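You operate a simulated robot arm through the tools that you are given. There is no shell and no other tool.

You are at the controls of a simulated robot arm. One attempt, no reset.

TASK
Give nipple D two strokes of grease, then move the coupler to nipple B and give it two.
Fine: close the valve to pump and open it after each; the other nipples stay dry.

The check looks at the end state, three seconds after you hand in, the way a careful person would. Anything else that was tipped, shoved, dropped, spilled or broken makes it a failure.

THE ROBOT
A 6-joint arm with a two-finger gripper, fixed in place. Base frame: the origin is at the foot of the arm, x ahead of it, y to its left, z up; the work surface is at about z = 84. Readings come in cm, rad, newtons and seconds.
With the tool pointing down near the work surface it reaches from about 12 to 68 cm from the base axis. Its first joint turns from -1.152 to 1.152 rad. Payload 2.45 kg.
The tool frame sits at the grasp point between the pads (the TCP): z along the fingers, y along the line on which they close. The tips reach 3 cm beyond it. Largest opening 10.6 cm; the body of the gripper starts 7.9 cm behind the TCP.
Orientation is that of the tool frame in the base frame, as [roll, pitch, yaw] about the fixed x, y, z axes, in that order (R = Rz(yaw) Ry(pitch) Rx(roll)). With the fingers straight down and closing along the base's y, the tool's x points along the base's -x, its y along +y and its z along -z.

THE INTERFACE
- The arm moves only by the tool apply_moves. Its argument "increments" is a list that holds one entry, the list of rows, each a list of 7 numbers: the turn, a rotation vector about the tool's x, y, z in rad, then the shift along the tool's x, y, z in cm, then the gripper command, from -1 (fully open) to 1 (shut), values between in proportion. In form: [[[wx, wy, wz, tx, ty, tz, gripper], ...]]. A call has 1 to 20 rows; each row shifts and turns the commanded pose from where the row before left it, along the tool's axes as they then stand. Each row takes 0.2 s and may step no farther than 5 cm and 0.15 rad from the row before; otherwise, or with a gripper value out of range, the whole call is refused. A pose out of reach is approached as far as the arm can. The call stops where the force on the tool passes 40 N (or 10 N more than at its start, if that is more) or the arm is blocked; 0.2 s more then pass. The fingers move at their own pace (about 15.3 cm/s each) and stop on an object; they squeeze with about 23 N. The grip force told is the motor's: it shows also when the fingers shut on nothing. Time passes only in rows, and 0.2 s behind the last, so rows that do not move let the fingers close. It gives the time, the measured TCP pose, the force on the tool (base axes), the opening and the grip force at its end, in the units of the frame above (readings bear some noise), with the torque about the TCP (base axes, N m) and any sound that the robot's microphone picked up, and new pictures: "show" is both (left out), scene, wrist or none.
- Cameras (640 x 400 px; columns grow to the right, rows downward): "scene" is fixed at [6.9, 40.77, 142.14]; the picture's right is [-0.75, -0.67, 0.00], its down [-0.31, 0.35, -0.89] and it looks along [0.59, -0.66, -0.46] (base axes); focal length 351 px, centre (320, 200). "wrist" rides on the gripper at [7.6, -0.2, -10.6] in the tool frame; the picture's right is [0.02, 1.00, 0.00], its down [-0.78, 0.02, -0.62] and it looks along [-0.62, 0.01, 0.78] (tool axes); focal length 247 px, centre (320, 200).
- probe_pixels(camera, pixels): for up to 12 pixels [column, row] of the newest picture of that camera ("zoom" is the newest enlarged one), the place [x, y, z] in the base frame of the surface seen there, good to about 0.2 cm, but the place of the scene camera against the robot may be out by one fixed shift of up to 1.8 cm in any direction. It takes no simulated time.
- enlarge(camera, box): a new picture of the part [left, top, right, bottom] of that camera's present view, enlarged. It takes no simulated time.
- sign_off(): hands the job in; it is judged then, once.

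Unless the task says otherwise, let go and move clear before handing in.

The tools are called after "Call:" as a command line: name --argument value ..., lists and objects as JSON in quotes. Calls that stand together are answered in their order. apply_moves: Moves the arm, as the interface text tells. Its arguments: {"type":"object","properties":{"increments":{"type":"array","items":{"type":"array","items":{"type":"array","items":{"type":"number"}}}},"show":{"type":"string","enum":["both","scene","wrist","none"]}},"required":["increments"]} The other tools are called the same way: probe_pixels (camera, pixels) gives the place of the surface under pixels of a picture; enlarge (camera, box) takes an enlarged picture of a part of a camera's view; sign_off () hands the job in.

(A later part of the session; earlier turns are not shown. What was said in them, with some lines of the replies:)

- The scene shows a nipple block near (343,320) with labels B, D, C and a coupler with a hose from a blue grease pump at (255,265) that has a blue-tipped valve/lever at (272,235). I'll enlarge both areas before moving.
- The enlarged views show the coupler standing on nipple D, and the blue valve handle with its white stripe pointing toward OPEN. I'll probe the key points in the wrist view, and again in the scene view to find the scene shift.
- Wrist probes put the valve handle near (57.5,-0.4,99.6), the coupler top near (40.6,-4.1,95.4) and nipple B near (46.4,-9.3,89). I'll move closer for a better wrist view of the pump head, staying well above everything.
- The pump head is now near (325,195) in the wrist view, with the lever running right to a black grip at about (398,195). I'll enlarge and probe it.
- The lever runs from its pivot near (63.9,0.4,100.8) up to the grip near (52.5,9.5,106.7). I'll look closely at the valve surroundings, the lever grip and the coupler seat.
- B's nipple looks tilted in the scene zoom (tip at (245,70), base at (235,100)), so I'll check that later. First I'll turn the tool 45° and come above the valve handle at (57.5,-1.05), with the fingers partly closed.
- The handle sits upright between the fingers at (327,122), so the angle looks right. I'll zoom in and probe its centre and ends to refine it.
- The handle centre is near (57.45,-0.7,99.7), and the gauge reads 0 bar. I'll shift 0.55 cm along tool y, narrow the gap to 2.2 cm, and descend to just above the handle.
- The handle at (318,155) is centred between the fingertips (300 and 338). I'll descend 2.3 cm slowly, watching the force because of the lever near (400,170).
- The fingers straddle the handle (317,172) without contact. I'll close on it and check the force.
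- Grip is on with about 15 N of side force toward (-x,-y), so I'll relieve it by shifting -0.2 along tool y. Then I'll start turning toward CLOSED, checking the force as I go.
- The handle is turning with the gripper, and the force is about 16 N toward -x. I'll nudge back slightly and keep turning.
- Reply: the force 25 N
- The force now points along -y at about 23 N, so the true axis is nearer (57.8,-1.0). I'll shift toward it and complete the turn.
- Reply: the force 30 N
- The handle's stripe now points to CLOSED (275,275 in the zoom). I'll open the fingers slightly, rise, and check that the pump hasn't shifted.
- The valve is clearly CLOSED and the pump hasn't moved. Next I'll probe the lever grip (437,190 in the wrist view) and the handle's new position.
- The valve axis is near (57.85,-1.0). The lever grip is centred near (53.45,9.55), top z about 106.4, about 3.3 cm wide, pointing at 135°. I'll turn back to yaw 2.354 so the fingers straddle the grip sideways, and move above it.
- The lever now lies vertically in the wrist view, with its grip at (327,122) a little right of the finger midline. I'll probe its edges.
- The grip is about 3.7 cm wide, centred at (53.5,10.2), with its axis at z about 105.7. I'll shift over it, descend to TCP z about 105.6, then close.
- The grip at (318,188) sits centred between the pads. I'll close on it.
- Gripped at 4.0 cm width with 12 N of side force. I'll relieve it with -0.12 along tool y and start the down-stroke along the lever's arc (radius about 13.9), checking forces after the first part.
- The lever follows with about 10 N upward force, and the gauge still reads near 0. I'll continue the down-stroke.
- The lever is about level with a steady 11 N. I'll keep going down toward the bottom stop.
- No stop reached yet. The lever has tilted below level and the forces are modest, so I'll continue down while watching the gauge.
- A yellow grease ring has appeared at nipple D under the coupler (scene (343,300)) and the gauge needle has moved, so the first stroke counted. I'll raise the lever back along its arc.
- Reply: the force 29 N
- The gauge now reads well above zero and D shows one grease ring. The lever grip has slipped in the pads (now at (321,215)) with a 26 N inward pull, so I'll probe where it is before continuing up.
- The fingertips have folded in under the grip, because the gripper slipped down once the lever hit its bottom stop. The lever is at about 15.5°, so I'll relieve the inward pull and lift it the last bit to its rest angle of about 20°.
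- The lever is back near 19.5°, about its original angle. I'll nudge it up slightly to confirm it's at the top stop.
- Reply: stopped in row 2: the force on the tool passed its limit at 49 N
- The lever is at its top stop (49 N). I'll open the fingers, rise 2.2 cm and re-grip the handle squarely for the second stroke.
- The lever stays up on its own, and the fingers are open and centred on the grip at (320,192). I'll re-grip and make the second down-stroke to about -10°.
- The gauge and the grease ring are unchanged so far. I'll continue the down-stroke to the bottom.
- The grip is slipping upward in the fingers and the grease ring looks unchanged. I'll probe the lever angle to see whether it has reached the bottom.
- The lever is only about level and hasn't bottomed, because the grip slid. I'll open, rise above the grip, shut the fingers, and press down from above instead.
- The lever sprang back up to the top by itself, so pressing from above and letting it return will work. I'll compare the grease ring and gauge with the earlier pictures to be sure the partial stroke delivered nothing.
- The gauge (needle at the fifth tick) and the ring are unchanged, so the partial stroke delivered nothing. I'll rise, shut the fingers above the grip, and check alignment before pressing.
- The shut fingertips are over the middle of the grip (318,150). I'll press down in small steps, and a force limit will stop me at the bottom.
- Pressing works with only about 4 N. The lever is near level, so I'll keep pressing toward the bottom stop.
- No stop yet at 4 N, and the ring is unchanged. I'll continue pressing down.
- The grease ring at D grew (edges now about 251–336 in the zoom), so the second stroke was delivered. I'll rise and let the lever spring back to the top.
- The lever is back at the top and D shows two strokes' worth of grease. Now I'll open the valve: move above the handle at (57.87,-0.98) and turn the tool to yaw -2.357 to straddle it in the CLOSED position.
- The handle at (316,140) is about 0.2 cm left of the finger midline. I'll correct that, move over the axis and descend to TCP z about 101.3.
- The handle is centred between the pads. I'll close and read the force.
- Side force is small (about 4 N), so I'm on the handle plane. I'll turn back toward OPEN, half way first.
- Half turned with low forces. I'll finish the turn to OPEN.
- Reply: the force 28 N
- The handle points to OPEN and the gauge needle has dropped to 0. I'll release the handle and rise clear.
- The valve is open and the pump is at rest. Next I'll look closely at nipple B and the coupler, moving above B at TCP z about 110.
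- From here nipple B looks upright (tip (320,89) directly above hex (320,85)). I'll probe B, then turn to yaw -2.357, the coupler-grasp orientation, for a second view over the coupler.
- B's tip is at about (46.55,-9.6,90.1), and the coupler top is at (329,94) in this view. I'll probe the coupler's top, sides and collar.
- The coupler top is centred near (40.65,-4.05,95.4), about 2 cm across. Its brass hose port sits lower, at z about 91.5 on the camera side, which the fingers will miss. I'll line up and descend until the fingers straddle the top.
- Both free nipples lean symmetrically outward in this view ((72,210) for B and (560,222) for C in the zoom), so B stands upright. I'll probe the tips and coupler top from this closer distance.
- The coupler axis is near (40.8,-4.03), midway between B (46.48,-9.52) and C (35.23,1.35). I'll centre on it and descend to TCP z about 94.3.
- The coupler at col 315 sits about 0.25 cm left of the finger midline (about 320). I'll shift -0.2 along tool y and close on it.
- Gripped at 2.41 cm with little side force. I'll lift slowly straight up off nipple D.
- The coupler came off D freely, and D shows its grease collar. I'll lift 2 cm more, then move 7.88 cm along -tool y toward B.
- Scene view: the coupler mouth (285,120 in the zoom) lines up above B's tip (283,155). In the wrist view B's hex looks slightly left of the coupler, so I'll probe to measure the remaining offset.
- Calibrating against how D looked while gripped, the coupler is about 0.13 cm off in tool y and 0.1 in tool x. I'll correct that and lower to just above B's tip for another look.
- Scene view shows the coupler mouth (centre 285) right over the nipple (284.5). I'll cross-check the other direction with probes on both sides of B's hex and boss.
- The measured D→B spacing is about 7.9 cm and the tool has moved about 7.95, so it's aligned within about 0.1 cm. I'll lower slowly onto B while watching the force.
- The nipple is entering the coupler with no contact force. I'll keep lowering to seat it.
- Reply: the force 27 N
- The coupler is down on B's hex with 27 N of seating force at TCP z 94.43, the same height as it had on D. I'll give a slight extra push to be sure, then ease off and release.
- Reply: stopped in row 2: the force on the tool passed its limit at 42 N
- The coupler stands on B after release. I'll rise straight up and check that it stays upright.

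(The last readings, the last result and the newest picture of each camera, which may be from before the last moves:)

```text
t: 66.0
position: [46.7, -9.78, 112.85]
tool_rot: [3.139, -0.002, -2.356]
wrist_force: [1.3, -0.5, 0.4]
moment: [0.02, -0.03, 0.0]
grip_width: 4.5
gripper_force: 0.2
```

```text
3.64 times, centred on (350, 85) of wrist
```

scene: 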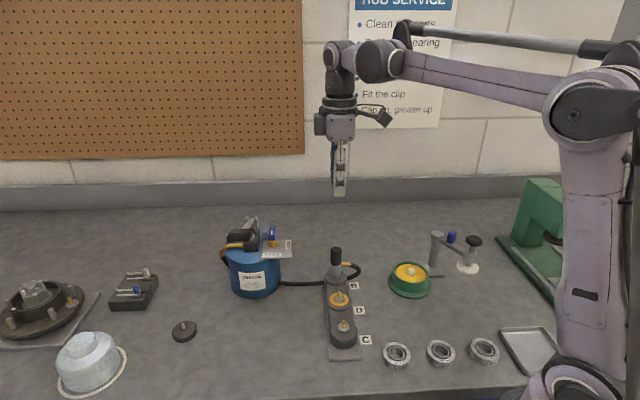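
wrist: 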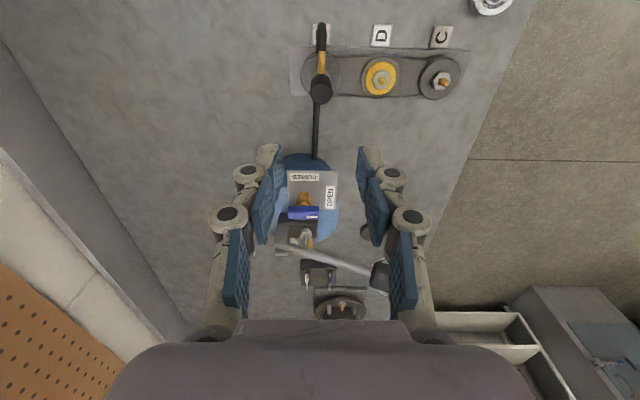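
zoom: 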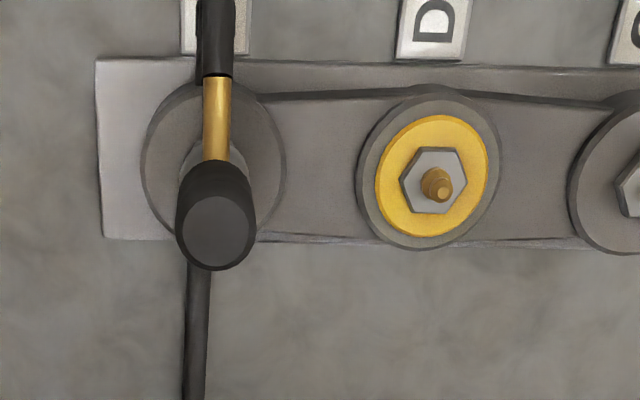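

The coupler is upright and seated on B, hose intact. Now I'll go back to the valve at (58.02,-1.05) with yaw 2.354 to grip the handle in its OPEN position.

Call:
apply_moves --increments '[[[0, 0, 0.131, 0, 0, 0, 0.585], [0, 0, 0.131, 0, 0, 0, 0.585], [0, 0, 0.131, 0, 0, 0, 0.585], [0, 0, 0.131, 0, 0, 0, 0.585], [0, 0, 0.131, 0, 0, 0, 0.585], [0, 0, 0.131, 0, 0, 0, 0.585], [0, 0, 0.131, 0, 0, 0, 0.585], [0, 0, 0.131, 0, 0, 0, 0.585], [0, 0, 0.131, 0, 0, 0, 0.585], [0, 0, 0.131, 0, 0, 0, 0.585], [0, 0, 0.131, 0, 0, 0, 0.585], [0, 0, 0.131, 0, 0, 0, 0.585], [0, 0, 0, -0.458, 3.545, 0, 0.585], [0, 0, 0, -0.458, 3.545, 0, 0.585], [0, 0, 0, -0.458, 3.545, 0, 0.585], [0, 0, 0, -0.458, 3.545, 0, 0.585], [0, 0, 0, 0, 0, 3.75, 0.585], [0, 0, 0, 0, 0, 3.75, 0.585], [0, 0, 0, 0, 0, 0, 0.585]]]' --show "both"

Call:
enlarge --camera "wrist" --box '[240, 60, 440, 200]'

```text
t: 70.0
position: [57.66, -1.05, 105.44]
tool_rot: [-3.139, -0.006, 2.354]
wrist_force: [0.1, -0.2, 1.0]
moment: [-0.01, -0.01, 0.02]
grip_width: 2.23
gripper_force: 0.1
```

scene: 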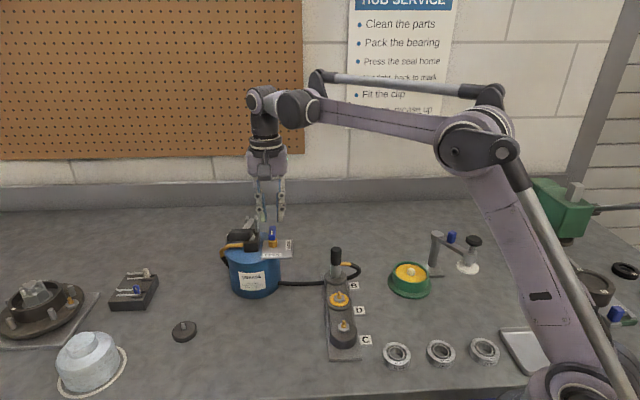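
wrist: 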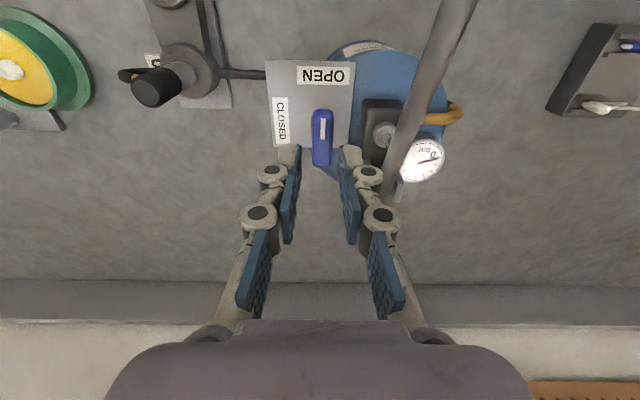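

```text
2.86 times, centred on (340, 130) of wrist
```

zoom: 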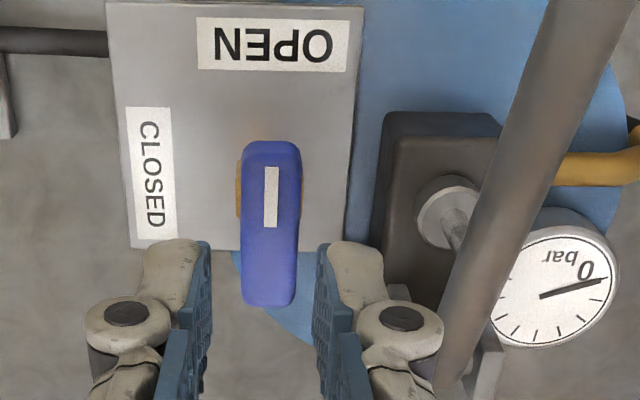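

The handle is about 0.2 cm right of the midline and the gauge is at 0. I'll correct, descend to z about 101.3 and close on the handle.

Call:
apply_moves --increments '[[[0, 0, 0, -0.25, 0.21, 1.0, 0.585], [0, 0, 0, 0, 0, 1.1, 0.585], [0, 0, 0, 0, 0, 1.0, 0.585], [0, 0, 0, 0, 0, 1.0, 0.585], [0, 0, 0, 0, 0, 0, 0.585]]]' --show "wrist"

Call:
enlarge --camera "wrist" --box '[220, 60, 460, 240]'

```text
t: 71.2
position: [58.14, -1.2, 101.07]
tool_rot: [-3.14, -0.002, 2.355]
wrist_force: [-0.6, -0.6, 0.2]
moment: [0.03, 0.01, -0.01]
grip_width: 2.21
gripper_force: 0.0
```

wrist: 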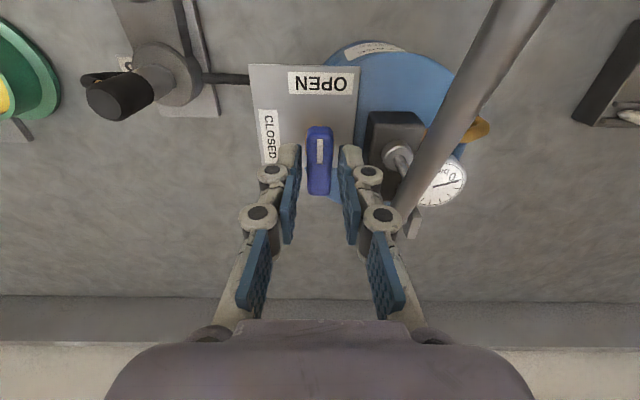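

```text
2.22 times, centred on (340, 150) of wrist
```

zoom: 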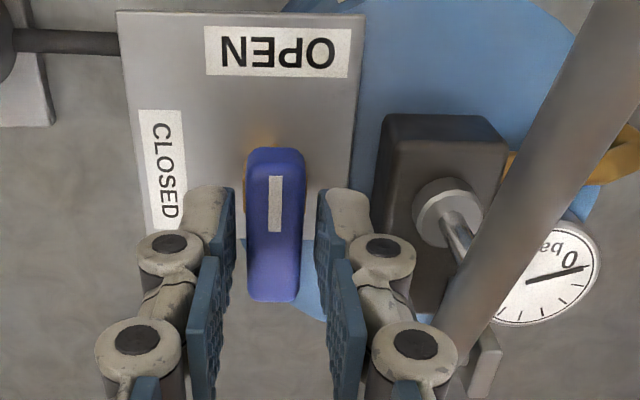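

The handle is centred between the pads. I'll close, check force, and turn half-way toward CLOSED.

Call:
apply_moves --increments '[[[0, 0, 0, 0, 0, 0, 1], [0, 0, 0, 0, 0, 0, 1], [0, 0, 0, 0, 0, 0, 1]]]' --show "none"

Call:
apply_moves --increments '[[[0, 0, -0.131, 0, 0, 0, 1], [0, 0, -0.131, 0, 0, 0, 1], [0, 0, -0.131, 0, 0, 0, 1], [0, 0, -0.131, 0, 0, 0, 1], [0, 0, -0.131, 0, 0, 0, 1], [0, 0, -0.131, 0, 0, 0, 1]]]' --show "wrist"

```text
t: 72.0
position: [58.24, -1.32, 101.14]
tool_rot: [-3.138, -0.004, 2.356]
wrist_force: [-3.1, -2.0, -2.5]
moment: [-0.1, 0.06, 0.02]
grip_width: 1.46
gripper_force: 41.2
```

```text
t: 73.4
position: [58.15, -1.12, 101.19]
tool_rot: [3.141, -0.003, -3.138]
wrist_force: [3.0, -0.3, 0.1]
moment: [0.06, 0.96, 0.0]
grip_width: 1.48
gripper_force: 41.0
```

wrist: 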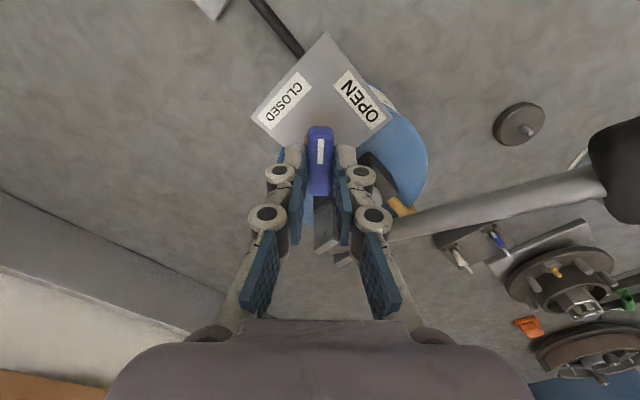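

Forces are very low, and the handle is half-way. I'll finish turning to CLOSED.

Call:
apply_moves --increments '[[[0, 0, -0.131, 0, 0, 0, 1], [0, 0, -0.131, 0, 0, 0, 1], [0, 0, -0.131, 0, 0, 0, 1], [0, 0, -0.131, 0, 0, 0, 1], [0, 0, -0.131, 0, 0, 0, 1], [0, 0, -0.131, 0, 0, 0, 1]]]' --show "wrist"

Call:
enlarge --camera "wrist" --box '[220, 60, 460, 240]'

```text
t: 74.8
position: [58.12, -1.09, 101.23]
tool_rot: [3.135, -0.002, -2.353]
wrist_force: [5.0, 9.5, 5.6]
moment: [0.72, -0.69, -0.01]
grip_width: 1.48
gripper_force: 40.8
```

wrist: 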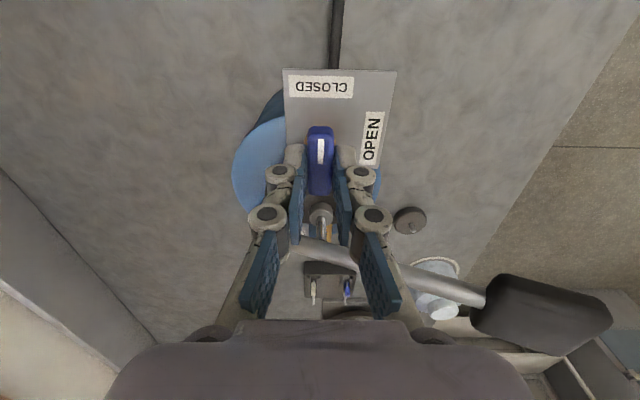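

```text
2.22 times, centred on (340, 150) of wrist
```

zoom: 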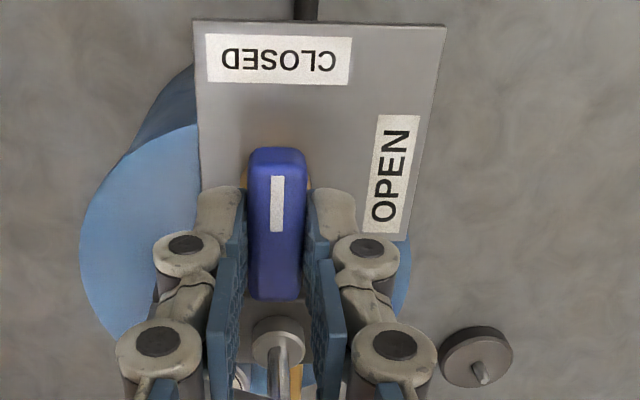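

The valve is CLOSED. I'll release, rise, and turn back to yaw 2.354 for pressing the lever.

Call:
apply_moves --increments '[[[0, 0, 0, 0, 0, 0, 0.55], [0, 0, 0, 0, 0, 0, 0.55], [0, 0, 0, 0, 0, -1.5, 0.55], [0, 0, 0, 0, 0, -2.5, 0.55], [0, 0, 0, 0, 0, -4.0, 0.55], [0, 0, 0, 0, 0, -4.0, 0.55], [0, 0, 0.131, 0, 0, 0, 0.55], [0, 0, 0.131, 0, 0, 0, 0.55], [0, 0, 0.131, 0, 0, 0, 0.55], [0, 0, 0.131, 0, 0, 0, 0.55], [0, 0, 0.131, 0, 0, 0, 0.55], [0, 0, 0.131, 0, 0, 0, 0.55], [0, 0, 0.131, 0, 0, 0, 0.55], [0, 0, 0.131, 0, 0, 0, 0.55], [0, 0, 0.131, 0, 0, 0, 0.55], [0, 0, 0.131, 0, 0, 0, 0.55], [0, 0, 0.131, 0, 0, 0, 0.55], [0, 0, 0.131, 0, 0, 0, 0.55], [0, 0, 0, 0, 0, 0, 0.55]]]' --show "both"

Call:
enlarge --camera "scene" --box '[205, 190, 385, 320]'

```text
t: 78.8
position: [58.18, -1.08, 113.25]
tool_rot: [-3.139, -0.003, 2.352]
wrist_force: [0.2, -0.9, -0.2]
moment: [-0.04, 0.03, -0.02]
grip_width: 2.41
gripper_force: 0.0
```

scene: 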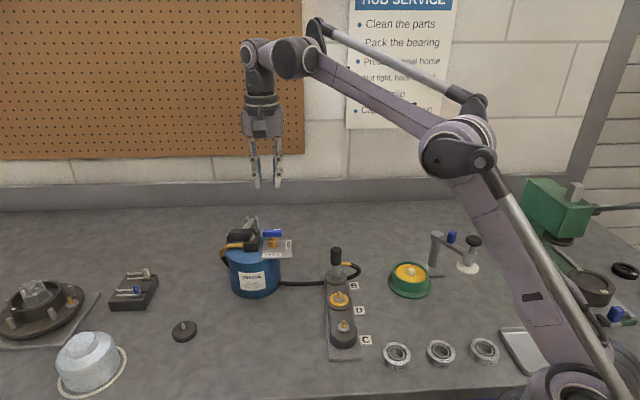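
wrist: 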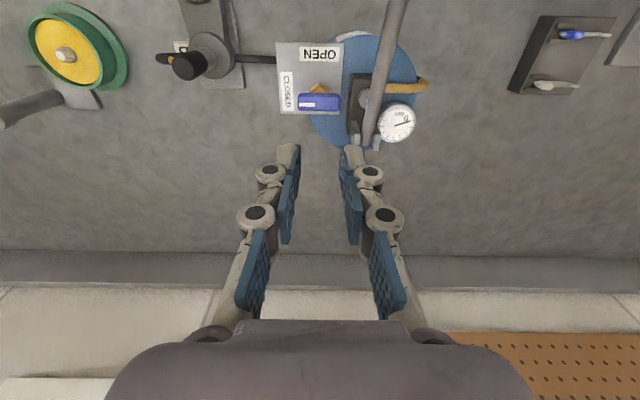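

```text
3.08 times, centred on (295, 255) of scene
```

zoom: 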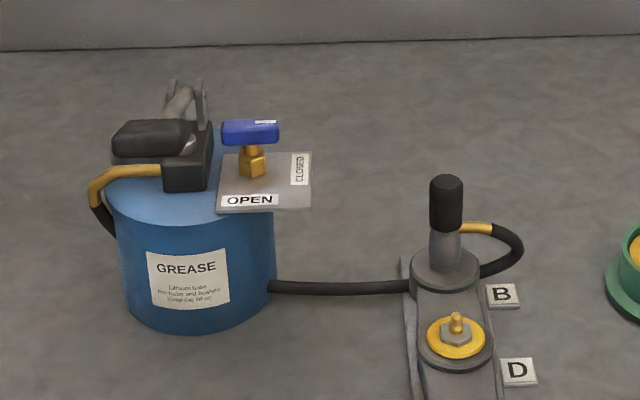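

The valve handle reads CLOSED in the scene view and the coupler is on B. I'll move over the lever grip at (53.1,10.4) and shut the fingers.

Call:
apply_moves --increments '[[[0, 0, 0, 3.9, 1.51, 0, 0.55], [0, 0, 0, 3.9, 1.51, 0, 0.55], [0, 0, 0, 3.92, 1.51, 0, 1], [0, 0, 0, 0, 0, 1.0, 1], [0, 0, 0, 0, 0, 0, 1], [0, 0, 0, 0, 0, 0, 1]]]' --show "both"

Call:
enlarge --camera "wrist" --box '[230, 80, 410, 220]'

```text
t: 80.2
position: [53.01, 10.37, 112.18]
tool_rot: [-3.139, -0.003, 2.355]
wrist_force: [-0.6, 0.1, -0.9]
moment: [-0.01, 0.01, 0.0]
grip_width: 0.0
gripper_force: 23.3
```

scene: 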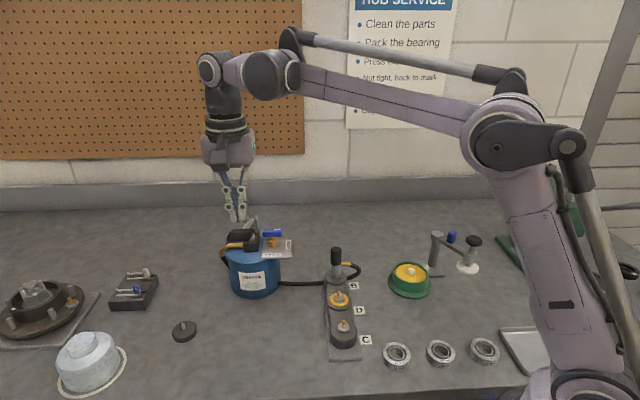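
wrist: 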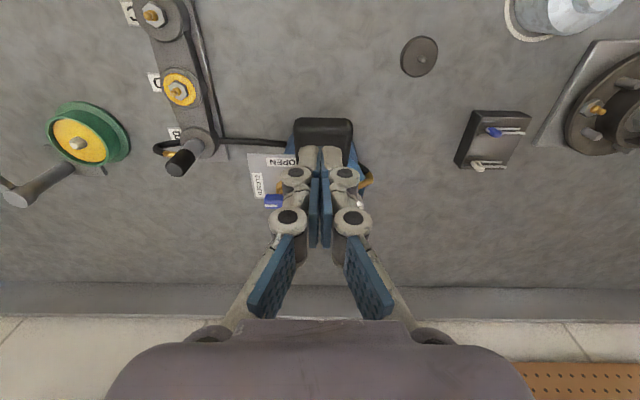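

```text
2.86 times, centred on (320, 150) of wrist
```

zoom: 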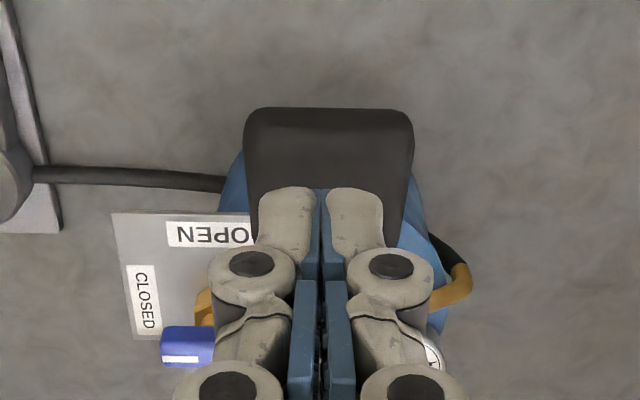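

Alignment matches the earlier successful press. I'll do the first full stroke for B, pressing down to TCP z about 102.

Call:
apply_moves --increments '[[[0, 0, 0, 0, 0, 1.5, 1], [0, 0, 0, 0, 0, 0.6, 1], [0, 0, 0, 0, 0, 0.6, 1], [0, 0, 0, 0, 0, 0.6, 1], [0, 0, 0, 0, 0, 0.6, 1], [0, 0, 0, 0, 0, 0.6, 1], [0, 0, 0, 0, 0, 0.6, 1], [0, 0, 0, 0, 0, 0.6, 1], [0, 0, 0, 0, 0, 0.6, 1], [0, 0, 0, 0, 0, 0.5, 1], [0, 0, 0, 0, 0, 0.5, 1], [0, 0, 0, 0, 0, 0.5, 1], [0, 0, 0, 0, 0, 0.5, 1], [0, 0, 0, 0, 0, 0.5, 1], [0, 0, 0, 0, 0, 0.5, 1], [0, 0, 0, 0, 0, 0.5, 1]]]' --show "both"

Call:
enlarge --camera "scene" --box '[300, 230, 390, 330]'

Call:
enlarge --camera "scene" --box '[205, 180, 315, 300]'

```text
t: 83.6
position: [53.04, 10.24, 102.46]
tool_rot: [-3.141, -0.004, 2.354]
wrist_force: [-0.6, 1.3, 4.2]
moment: [0.03, -0.04, 0.0]
grip_width: 0.6
gripper_force: 28.7
```

scene: 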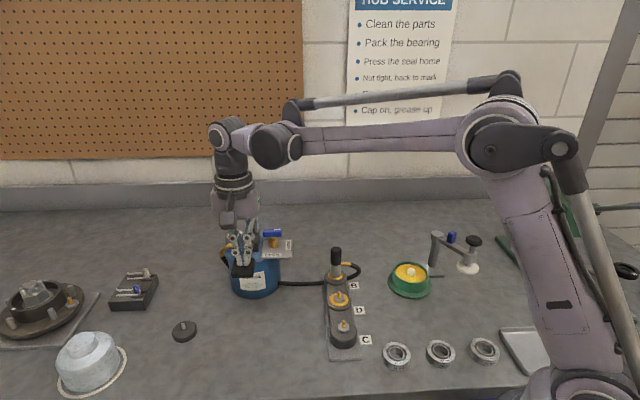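
wrist: 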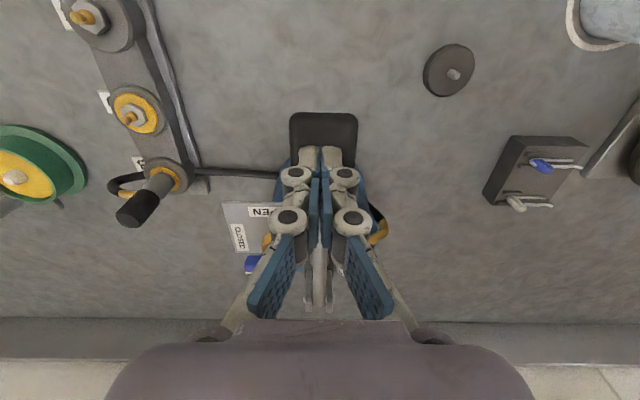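

```text
4.00 times, centred on (345, 280) of scene
```

zoom: 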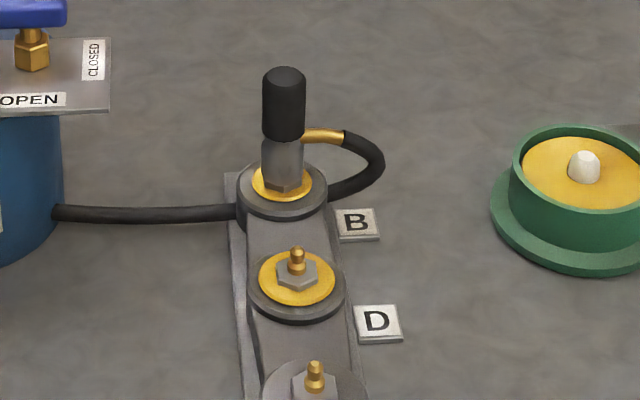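

```text
3.33 times, centred on (260, 240) of scene
```

zoom: 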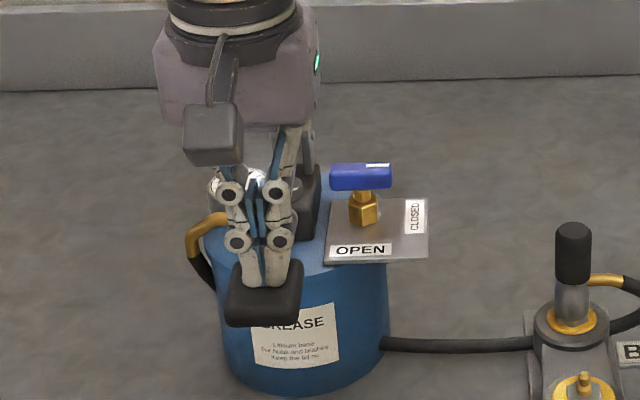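

A grease ring appeared at B, so its first stroke is delivered. I'll raise to let the lever return fully to the top.

Call:
apply_moves --increments '[[[0, 0, 0, 0, 0, -1.0, 1], [0, 0, 0, 0, 0, -1.0, 1], [0, 0, 0, 0, 0, -1.5, 1], [0, 0, 0, 0, 0, -2.0, 1], [0, 0, 0, 0, 0, -2.0, 1], [0, 0, 0, 0, 0, -2.3, 1], [0, 0, 0, 0, 0, 0, 1], [0, 0, 0, 0, 0, 0, 1]]]' --show "both"

Call:
enlarge --camera "scene" --box '[205, 180, 315, 300]'

Call:
enlarge --camera "scene" --box '[315, 240, 365, 290]'

```text
t: 85.4
position: [53.12, 10.28, 112.15]
tool_rot: [-3.14, -0.004, 2.355]
wrist_force: [0.2, -0.2, 0.7]
moment: [0.0, -0.03, -0.03]
grip_width: 0.0
gripper_force: 29.1
```

scene: 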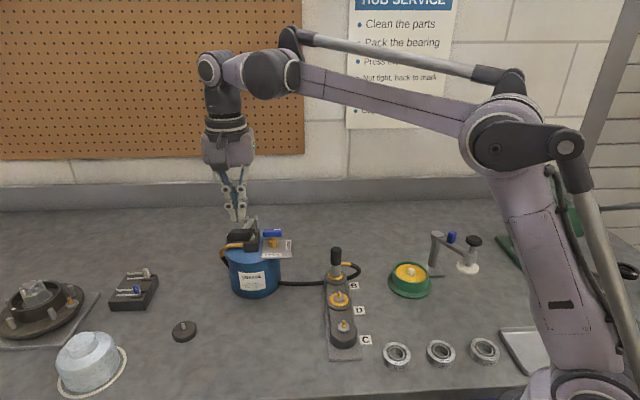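
wrist: 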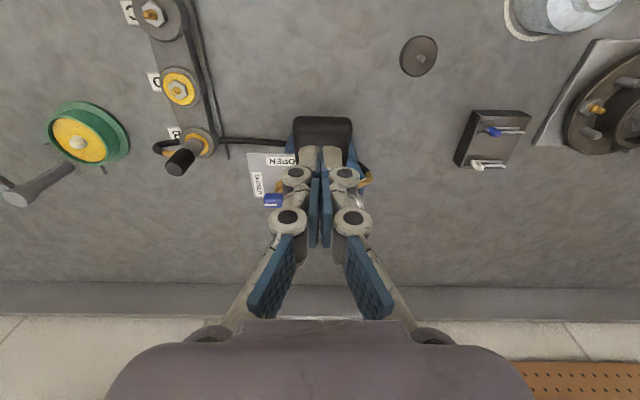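

```text
3.33 times, centred on (260, 240) of scene
```

zoom: 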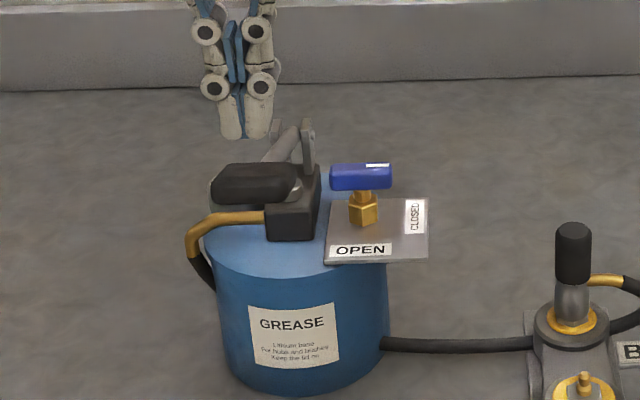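

```text
8.00 times, centred on (340, 265) of scene
```

zoom: 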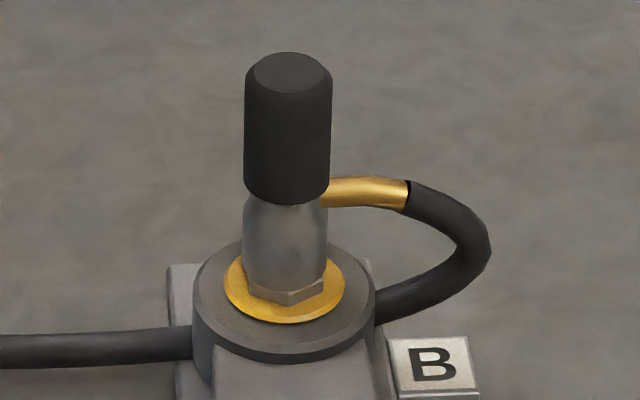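

The lever is back at the top, and B's collar spans about 225–345 in the zoom. I'll press the second stroke for B in the same way.

Call:
apply_moves --increments '[[[0, 0, 0, 0, 0, 1.5, 1], [0, 0, 0, 0, 0, 0.6, 1], [0, 0, 0, 0, 0, 0.6, 1], [0, 0, 0, 0, 0, 0.6, 1], [0, 0, 0, 0, 0, 0.6, 1], [0, 0, 0, 0, 0, 0.6, 1], [0, 0, 0, 0, 0, 0.6, 1], [0, 0, 0, 0, 0, 0.6, 1], [0, 0, 0, 0, 0, 0.6, 1], [0, 0, 0, 0, 0, 0.5, 1], [0, 0, 0, 0, 0, 0.5, 1], [0, 0, 0, 0, 0, 0.5, 1], [0, 0, 0, 0, 0, 0.5, 1], [0, 0, 0, 0, 0, 0.5, 1], [0, 0, 0, 0, 0, 0.5, 1], [0, 0, 0, 0, 0, 0.5, 1]]]' --show "both"

Call:
enlarge --camera "scene" --box '[205, 180, 315, 300]'

Call:
enlarge --camera "scene" --box '[315, 240, 365, 290]'

```text
t: 88.8
position: [53.03, 10.4, 102.38]
tool_rot: [-3.139, -0.003, 2.354]
wrist_force: [0.5, -0.6, 4.3]
moment: [-0.02, -0.06, 0.03]
grip_width: 0.6
gripper_force: 29.0
```

scene: 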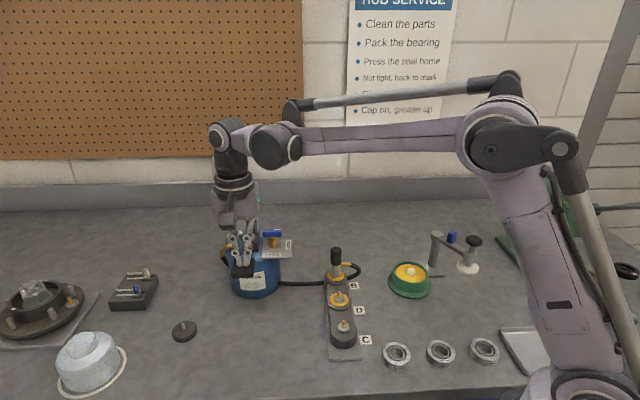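
wrist: 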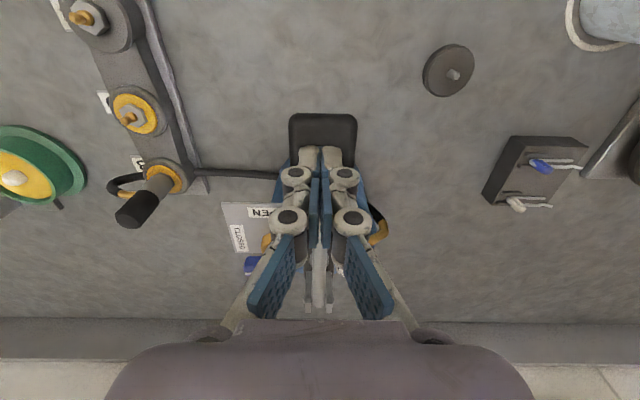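

```text
3.33 times, centred on (260, 240) of scene
```

zoom: 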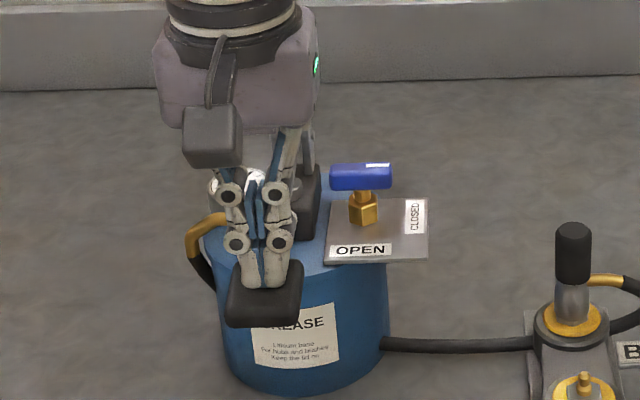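

```text
8.00 times, centred on (340, 265) of scene
```

zoom: 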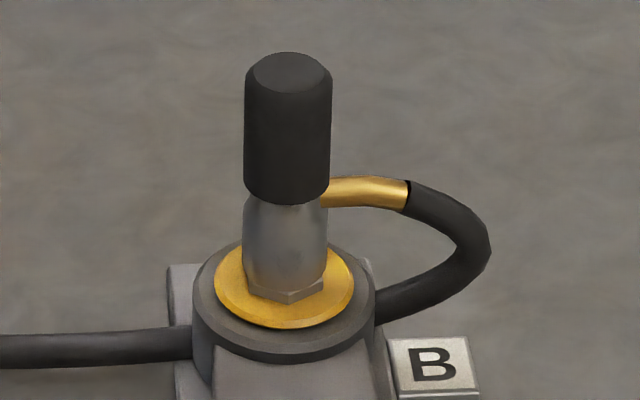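

B's collar grew to about 213–355, so its second stroke is delivered. I'll rise, let the lever return, and go back over the valve at yaw -2.357 to open it.

Call:
apply_moves --increments '[[[0, 0, 0, 0, 0, -1.0, 1], [0, 0, 0, 0, 0, -1.0, 1], [0, 0, 0, 0, 0, -1.5, 1], [0, 0, 0, 0, 0, -2.0, 1], [0, 0, 0, 0, 0, -2.5, 1], [0, 0, 0, 0, 0, -3.0, 1], [0, 0, 0, 0, 0, -2.0, 1], [0, 0, 0, -3.9, -1.5, 0, 0.55], [0, 0, 0, -3.9, -1.5, 0, 0.55], [0, 0, 0, -3.9, -1.5, 0, 0.55], [0, 0, 0, 0, 0, 0, 0.55]]]' --show "both"

Call:
enlarge --camera "scene" --box '[205, 180, 315, 300]'

```text
t: 91.2
position: [58.31, -1.1, 115.34]
tool_rot: [-3.141, -0.004, 2.355]
wrist_force: [0.6, 0.2, -0.9]
moment: [0.01, -0.02, 0.01]
grip_width: 2.39
gripper_force: 0.1
```

scene: 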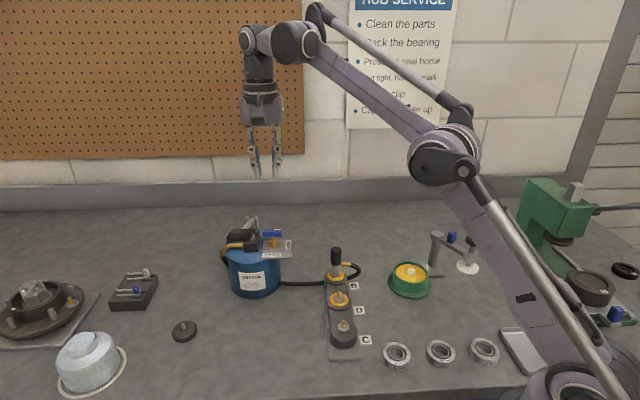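
wrist: 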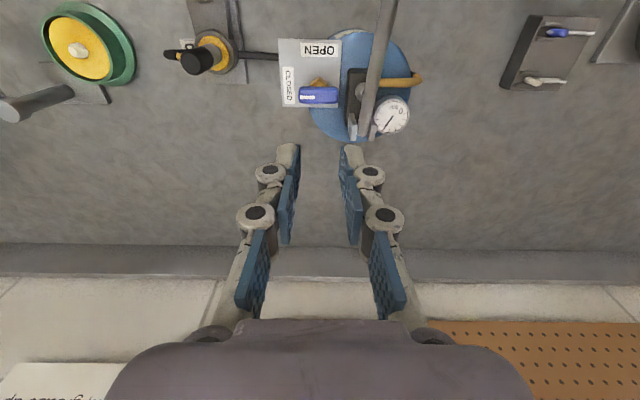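

```text
3.33 times, centred on (260, 240) of scene
```

zoom: 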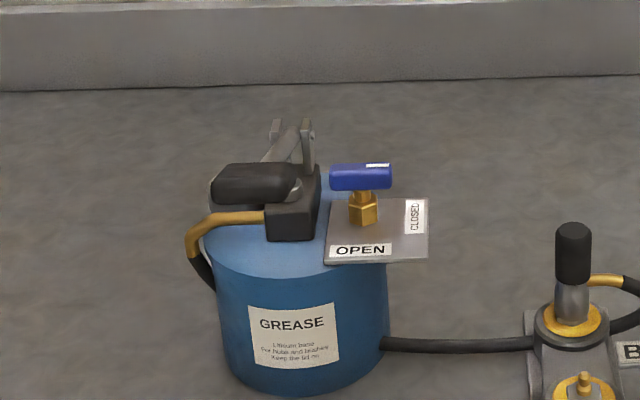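

The lever is up and the gauge shows pressure, as expected. I'll turn to yaw -2.357 and descend to just above the handle.

Call:
apply_moves --increments '[[[0, 0, -0.131, 0, 0, 0, 0.585], [0, 0, -0.131, 0, 0, 0, 0.585], [0, 0, -0.131, 0, 0, 0, 0.585], [0, 0, -0.131, 0, 0, 0, 0.585], [0, 0, -0.131, 0, 0, 0, 0.585], [0, 0, -0.131, 0, 0, 0, 0.585], [0, 0, -0.131, 0, 0, 0, 0.585], [0, 0, -0.131, 0, 0, 0, 0.585], [0, 0, -0.131, 0, 0, 0, 0.585], [0, 0, -0.131, 0, 0, 0, 0.585], [0, 0, -0.131, 0, 0, 0, 0.585], [0, 0, -0.131, 0, 0, 0, 0.585], [0, 0, 0, 0, 0, 3.5, 0.585], [0, 0, 0, 0, 0, 3.5, 0.585], [0, 0, 0, 0, 0, 3.0, 0.585], [0, 0, 0, 0, 0, 0, 0.585]]]' --show "wrist"

Call:
enlarge --camera "wrist" --box '[220, 40, 460, 220]'

```text
t: 94.6
position: [58.3, -1.1, 105.47]
tool_rot: [3.137, -0.003, -2.357]
wrist_force: [-0.5, 0.1, 0.7]
moment: [0.0, 0.02, 0.02]
grip_width: 2.22
gripper_force: 0.1
```

wrist: 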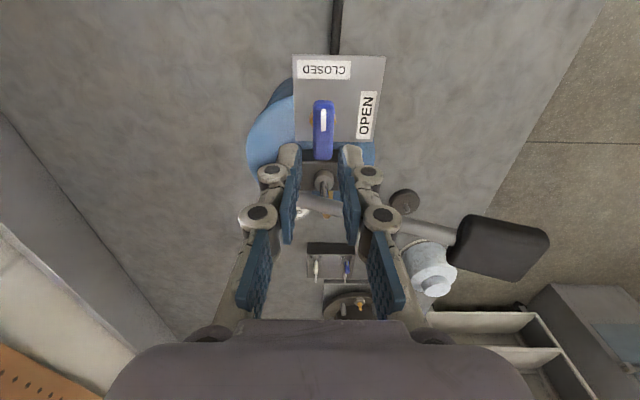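

```text
2.22 times, centred on (340, 130) of wrist
```

zoom: 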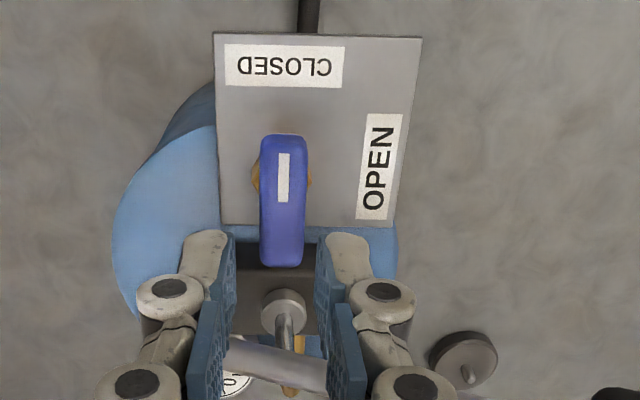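

The handle is about 0.23 cm right of the midline. I'll correct, descend and close on it.

Call:
apply_moves --increments '[[[0, 0, 0, 0.1, 0.22, 1.0, 0.585], [0, 0, 0, 0, 0, 1.1, 0.585], [0, 0, 0, 0, 0, 1.0, 0.585], [0, 0, 0, 0, 0, 1.0, 0.585], [0, 0, 0, 0, 0, 0, 0.585], [0, 0, 0, 0, 0, 0, 1], [0, 0, 0, 0, 0, 0, 1], [0, 0, 0, 0, 0, 0, 1]]]' --show "wrist"

```text
t: 96.4
position: [58.05, -0.98, 101.39]
tool_rot: [3.139, -0.002, -2.357]
wrist_force: [9.1, -6.0, -2.2]
moment: [-0.08, -0.42, 0.04]
grip_width: 1.47
gripper_force: 40.8
```

wrist: 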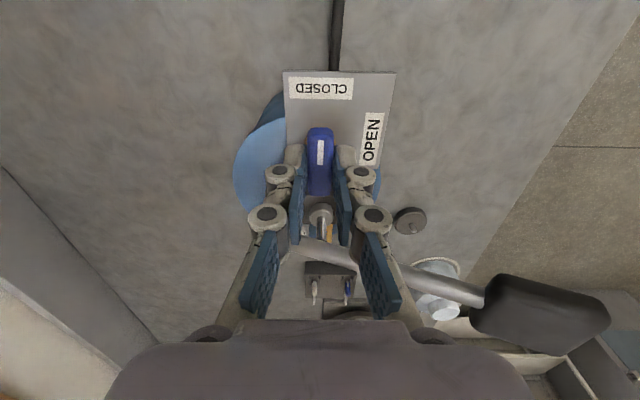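

Gripped with about 11 N side force toward (+x,-y). I'll ease 0.1 cm that way and turn to OPEN.

Call:
apply_moves --increments '[[[0, 0, 0, 0, -0.1, 0, 1], [0, 0, 0.131, 0, 0, 0, 1], [0, 0, 0.131, 0, 0, 0, 1], [0, 0, 0.131, 0, 0, 0, 1], [0, 0, 0.131, 0, 0, 0, 1], [0, 0, 0.131, 0, 0, 0, 1], [0, 0, 0.131, 0, 0, 0, 1]]]' --show "wrist"

```text
t: 98.0
position: [58.01, -1.12, 101.35]
tool_rot: [3.141, -0.004, 3.137]
wrist_force: [5.1, -6.6, -7.9]
moment: [-0.22, -1.36, 0.04]
grip_width: 1.45
gripper_force: 41.2
```

wrist: 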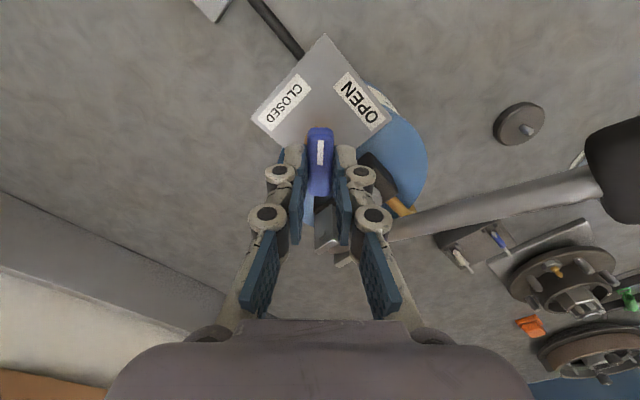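

Half-way with low forces. I'll finish the turn to OPEN.

Call:
apply_moves --increments '[[[0, 0, 0.131, 0, 0, 0, 1], [0, 0, 0.131, 0, 0, 0, 1], [0, 0, 0.131, 0, 0, 0, 1], [0, 0, 0.131, 0, 0, 0, 1], [0, 0, 0.131, 0, 0, 0, 1], [0, 0, 0.131, 0, 0, 0, 1]]]' --show "wrist"

Call:
enlarge --camera "wrist" --box '[220, 60, 460, 240]'

```text
t: 99.4
position: [58.08, -1.19, 101.25]
tool_rot: [3.142, -0.002, 2.351]
wrist_force: [14.6, -9.9, -11.3]
moment: [0.37, 0.23, 0.0]
grip_width: 1.49
gripper_force: 40.7
```

wrist: 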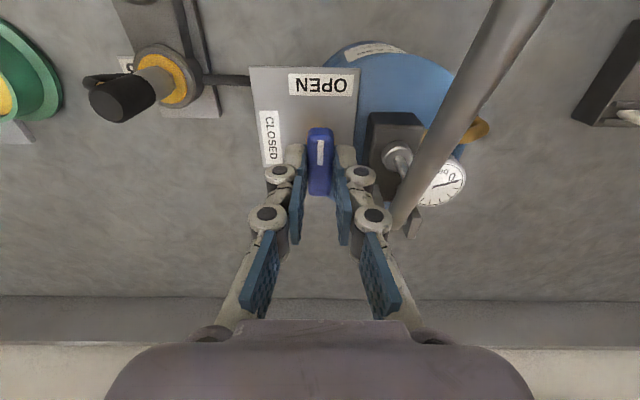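

```text
2.22 times, centred on (340, 150) of wrist
```

zoom: 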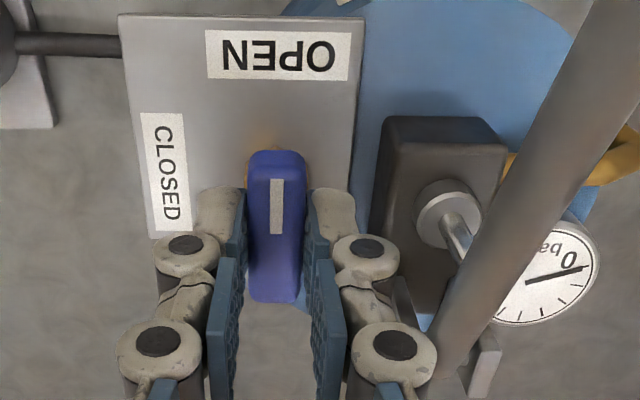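

The valve is at OPEN again and the gauge is at 0. I'll release and move clear upward.

Call:
apply_moves --increments '[[[0, 0, 0, 0, 0, 0, 0.585], [0, 0, 0, 0, 0, 0, 0.585], [0, 0, 0, 0, 0, 0, 0.585], [0, 0, 0, 0, 0, -1.5, 0.585], [0, 0, 0, 0, 0, -2.5, 0.585], [0, 0, 0, 0, 0, -4.0, 0.585], [0, 0, 0, 0, 0, -4.0, 0.585], [0, 0, 0, 0, 0, -4.0, 0.2], [0, 0, 0, 3.0, -3.5, -1.0, 0], [0, 0, 0, 3.0, -3.5, -1.0, 0], [0, 0, 0, 0, 0, 0, 0]]]' --show "both"

Call:
enlarge --camera "scene" --box '[205, 190, 385, 350]'

Call:
enlarge --camera "scene" --box '[300, 240, 390, 360]'

Call:
enlarge --camera "wrist" --box '[180, 0, 460, 140]'

```text
t: 101.8
position: [51.28, -1.76, 120.61]
tool_rot: [-3.137, -0.003, 2.355]
wrist_force: [0.6, 0.9, -0.5]
moment: [0.01, 0.02, 0.0]
grip_width: 5.29
gripper_force: 0.1
out of reach, approached as far as the arm can: row 10
```

scene: 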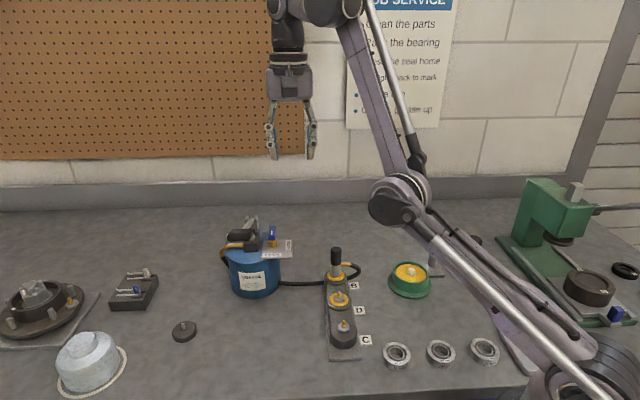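
wrist: 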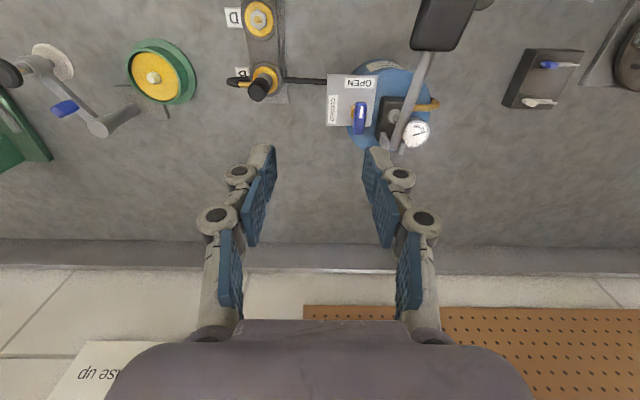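

```text
2.50 times, centred on (295, 270) of scene
```

zoom: 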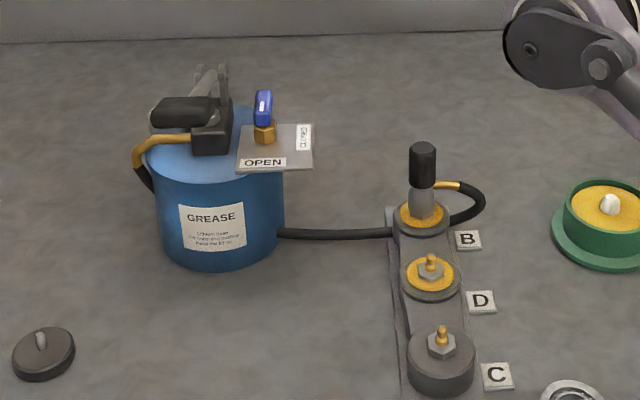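

```text
3.33 times, centred on (345, 300) of scene
```

zoom: 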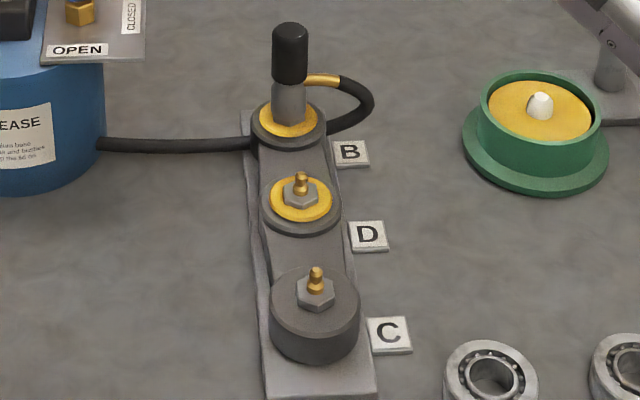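

```text
2.29 times, centred on (320, 70) of wrist
```

zoom: 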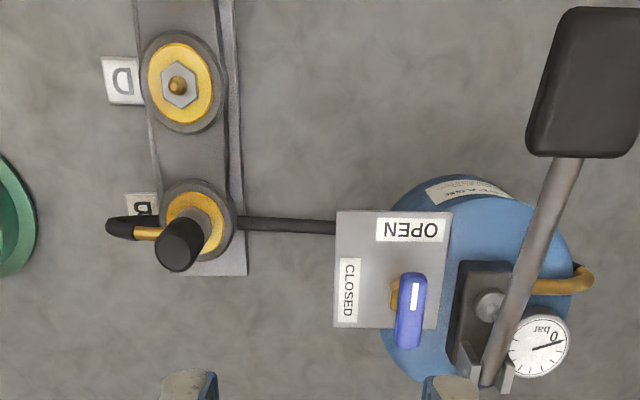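

The last pictures show the valve at OPEN, the gauge at 0 bar and the lever up. The coupler stands on B, B and D have matching grease collars, C is dry and nothing else has moved. The gripper is empty and clear, so I'm handing in.

Call:
sign_off

```text
The job is handed in.
```

I gave nipple D two strokes of grease, moved the coupler to nipple B, and gave B two strokes. The job is handed in.

- **Valve:** I closed it before pumping each nipple and opened it again afterwards. I took "after each" to mean after each nipple, not after each stroke. It is now open, and the gauge reads 0 bar.
- **Grease:** D and B show grease collars of similar size, and C is dry. Each collar appeared on the first stroke and grew on the second.
- **Aborted stroke on D:** my grip slipped partway through one stroke. The collar and gauge did not change, so I don't count it as a stroke.
- **End state:** the coupler is seated upright on B with its hose attached, and the pump lever is back at the top. Nothing else looks moved, and the gripper is empty and clear.
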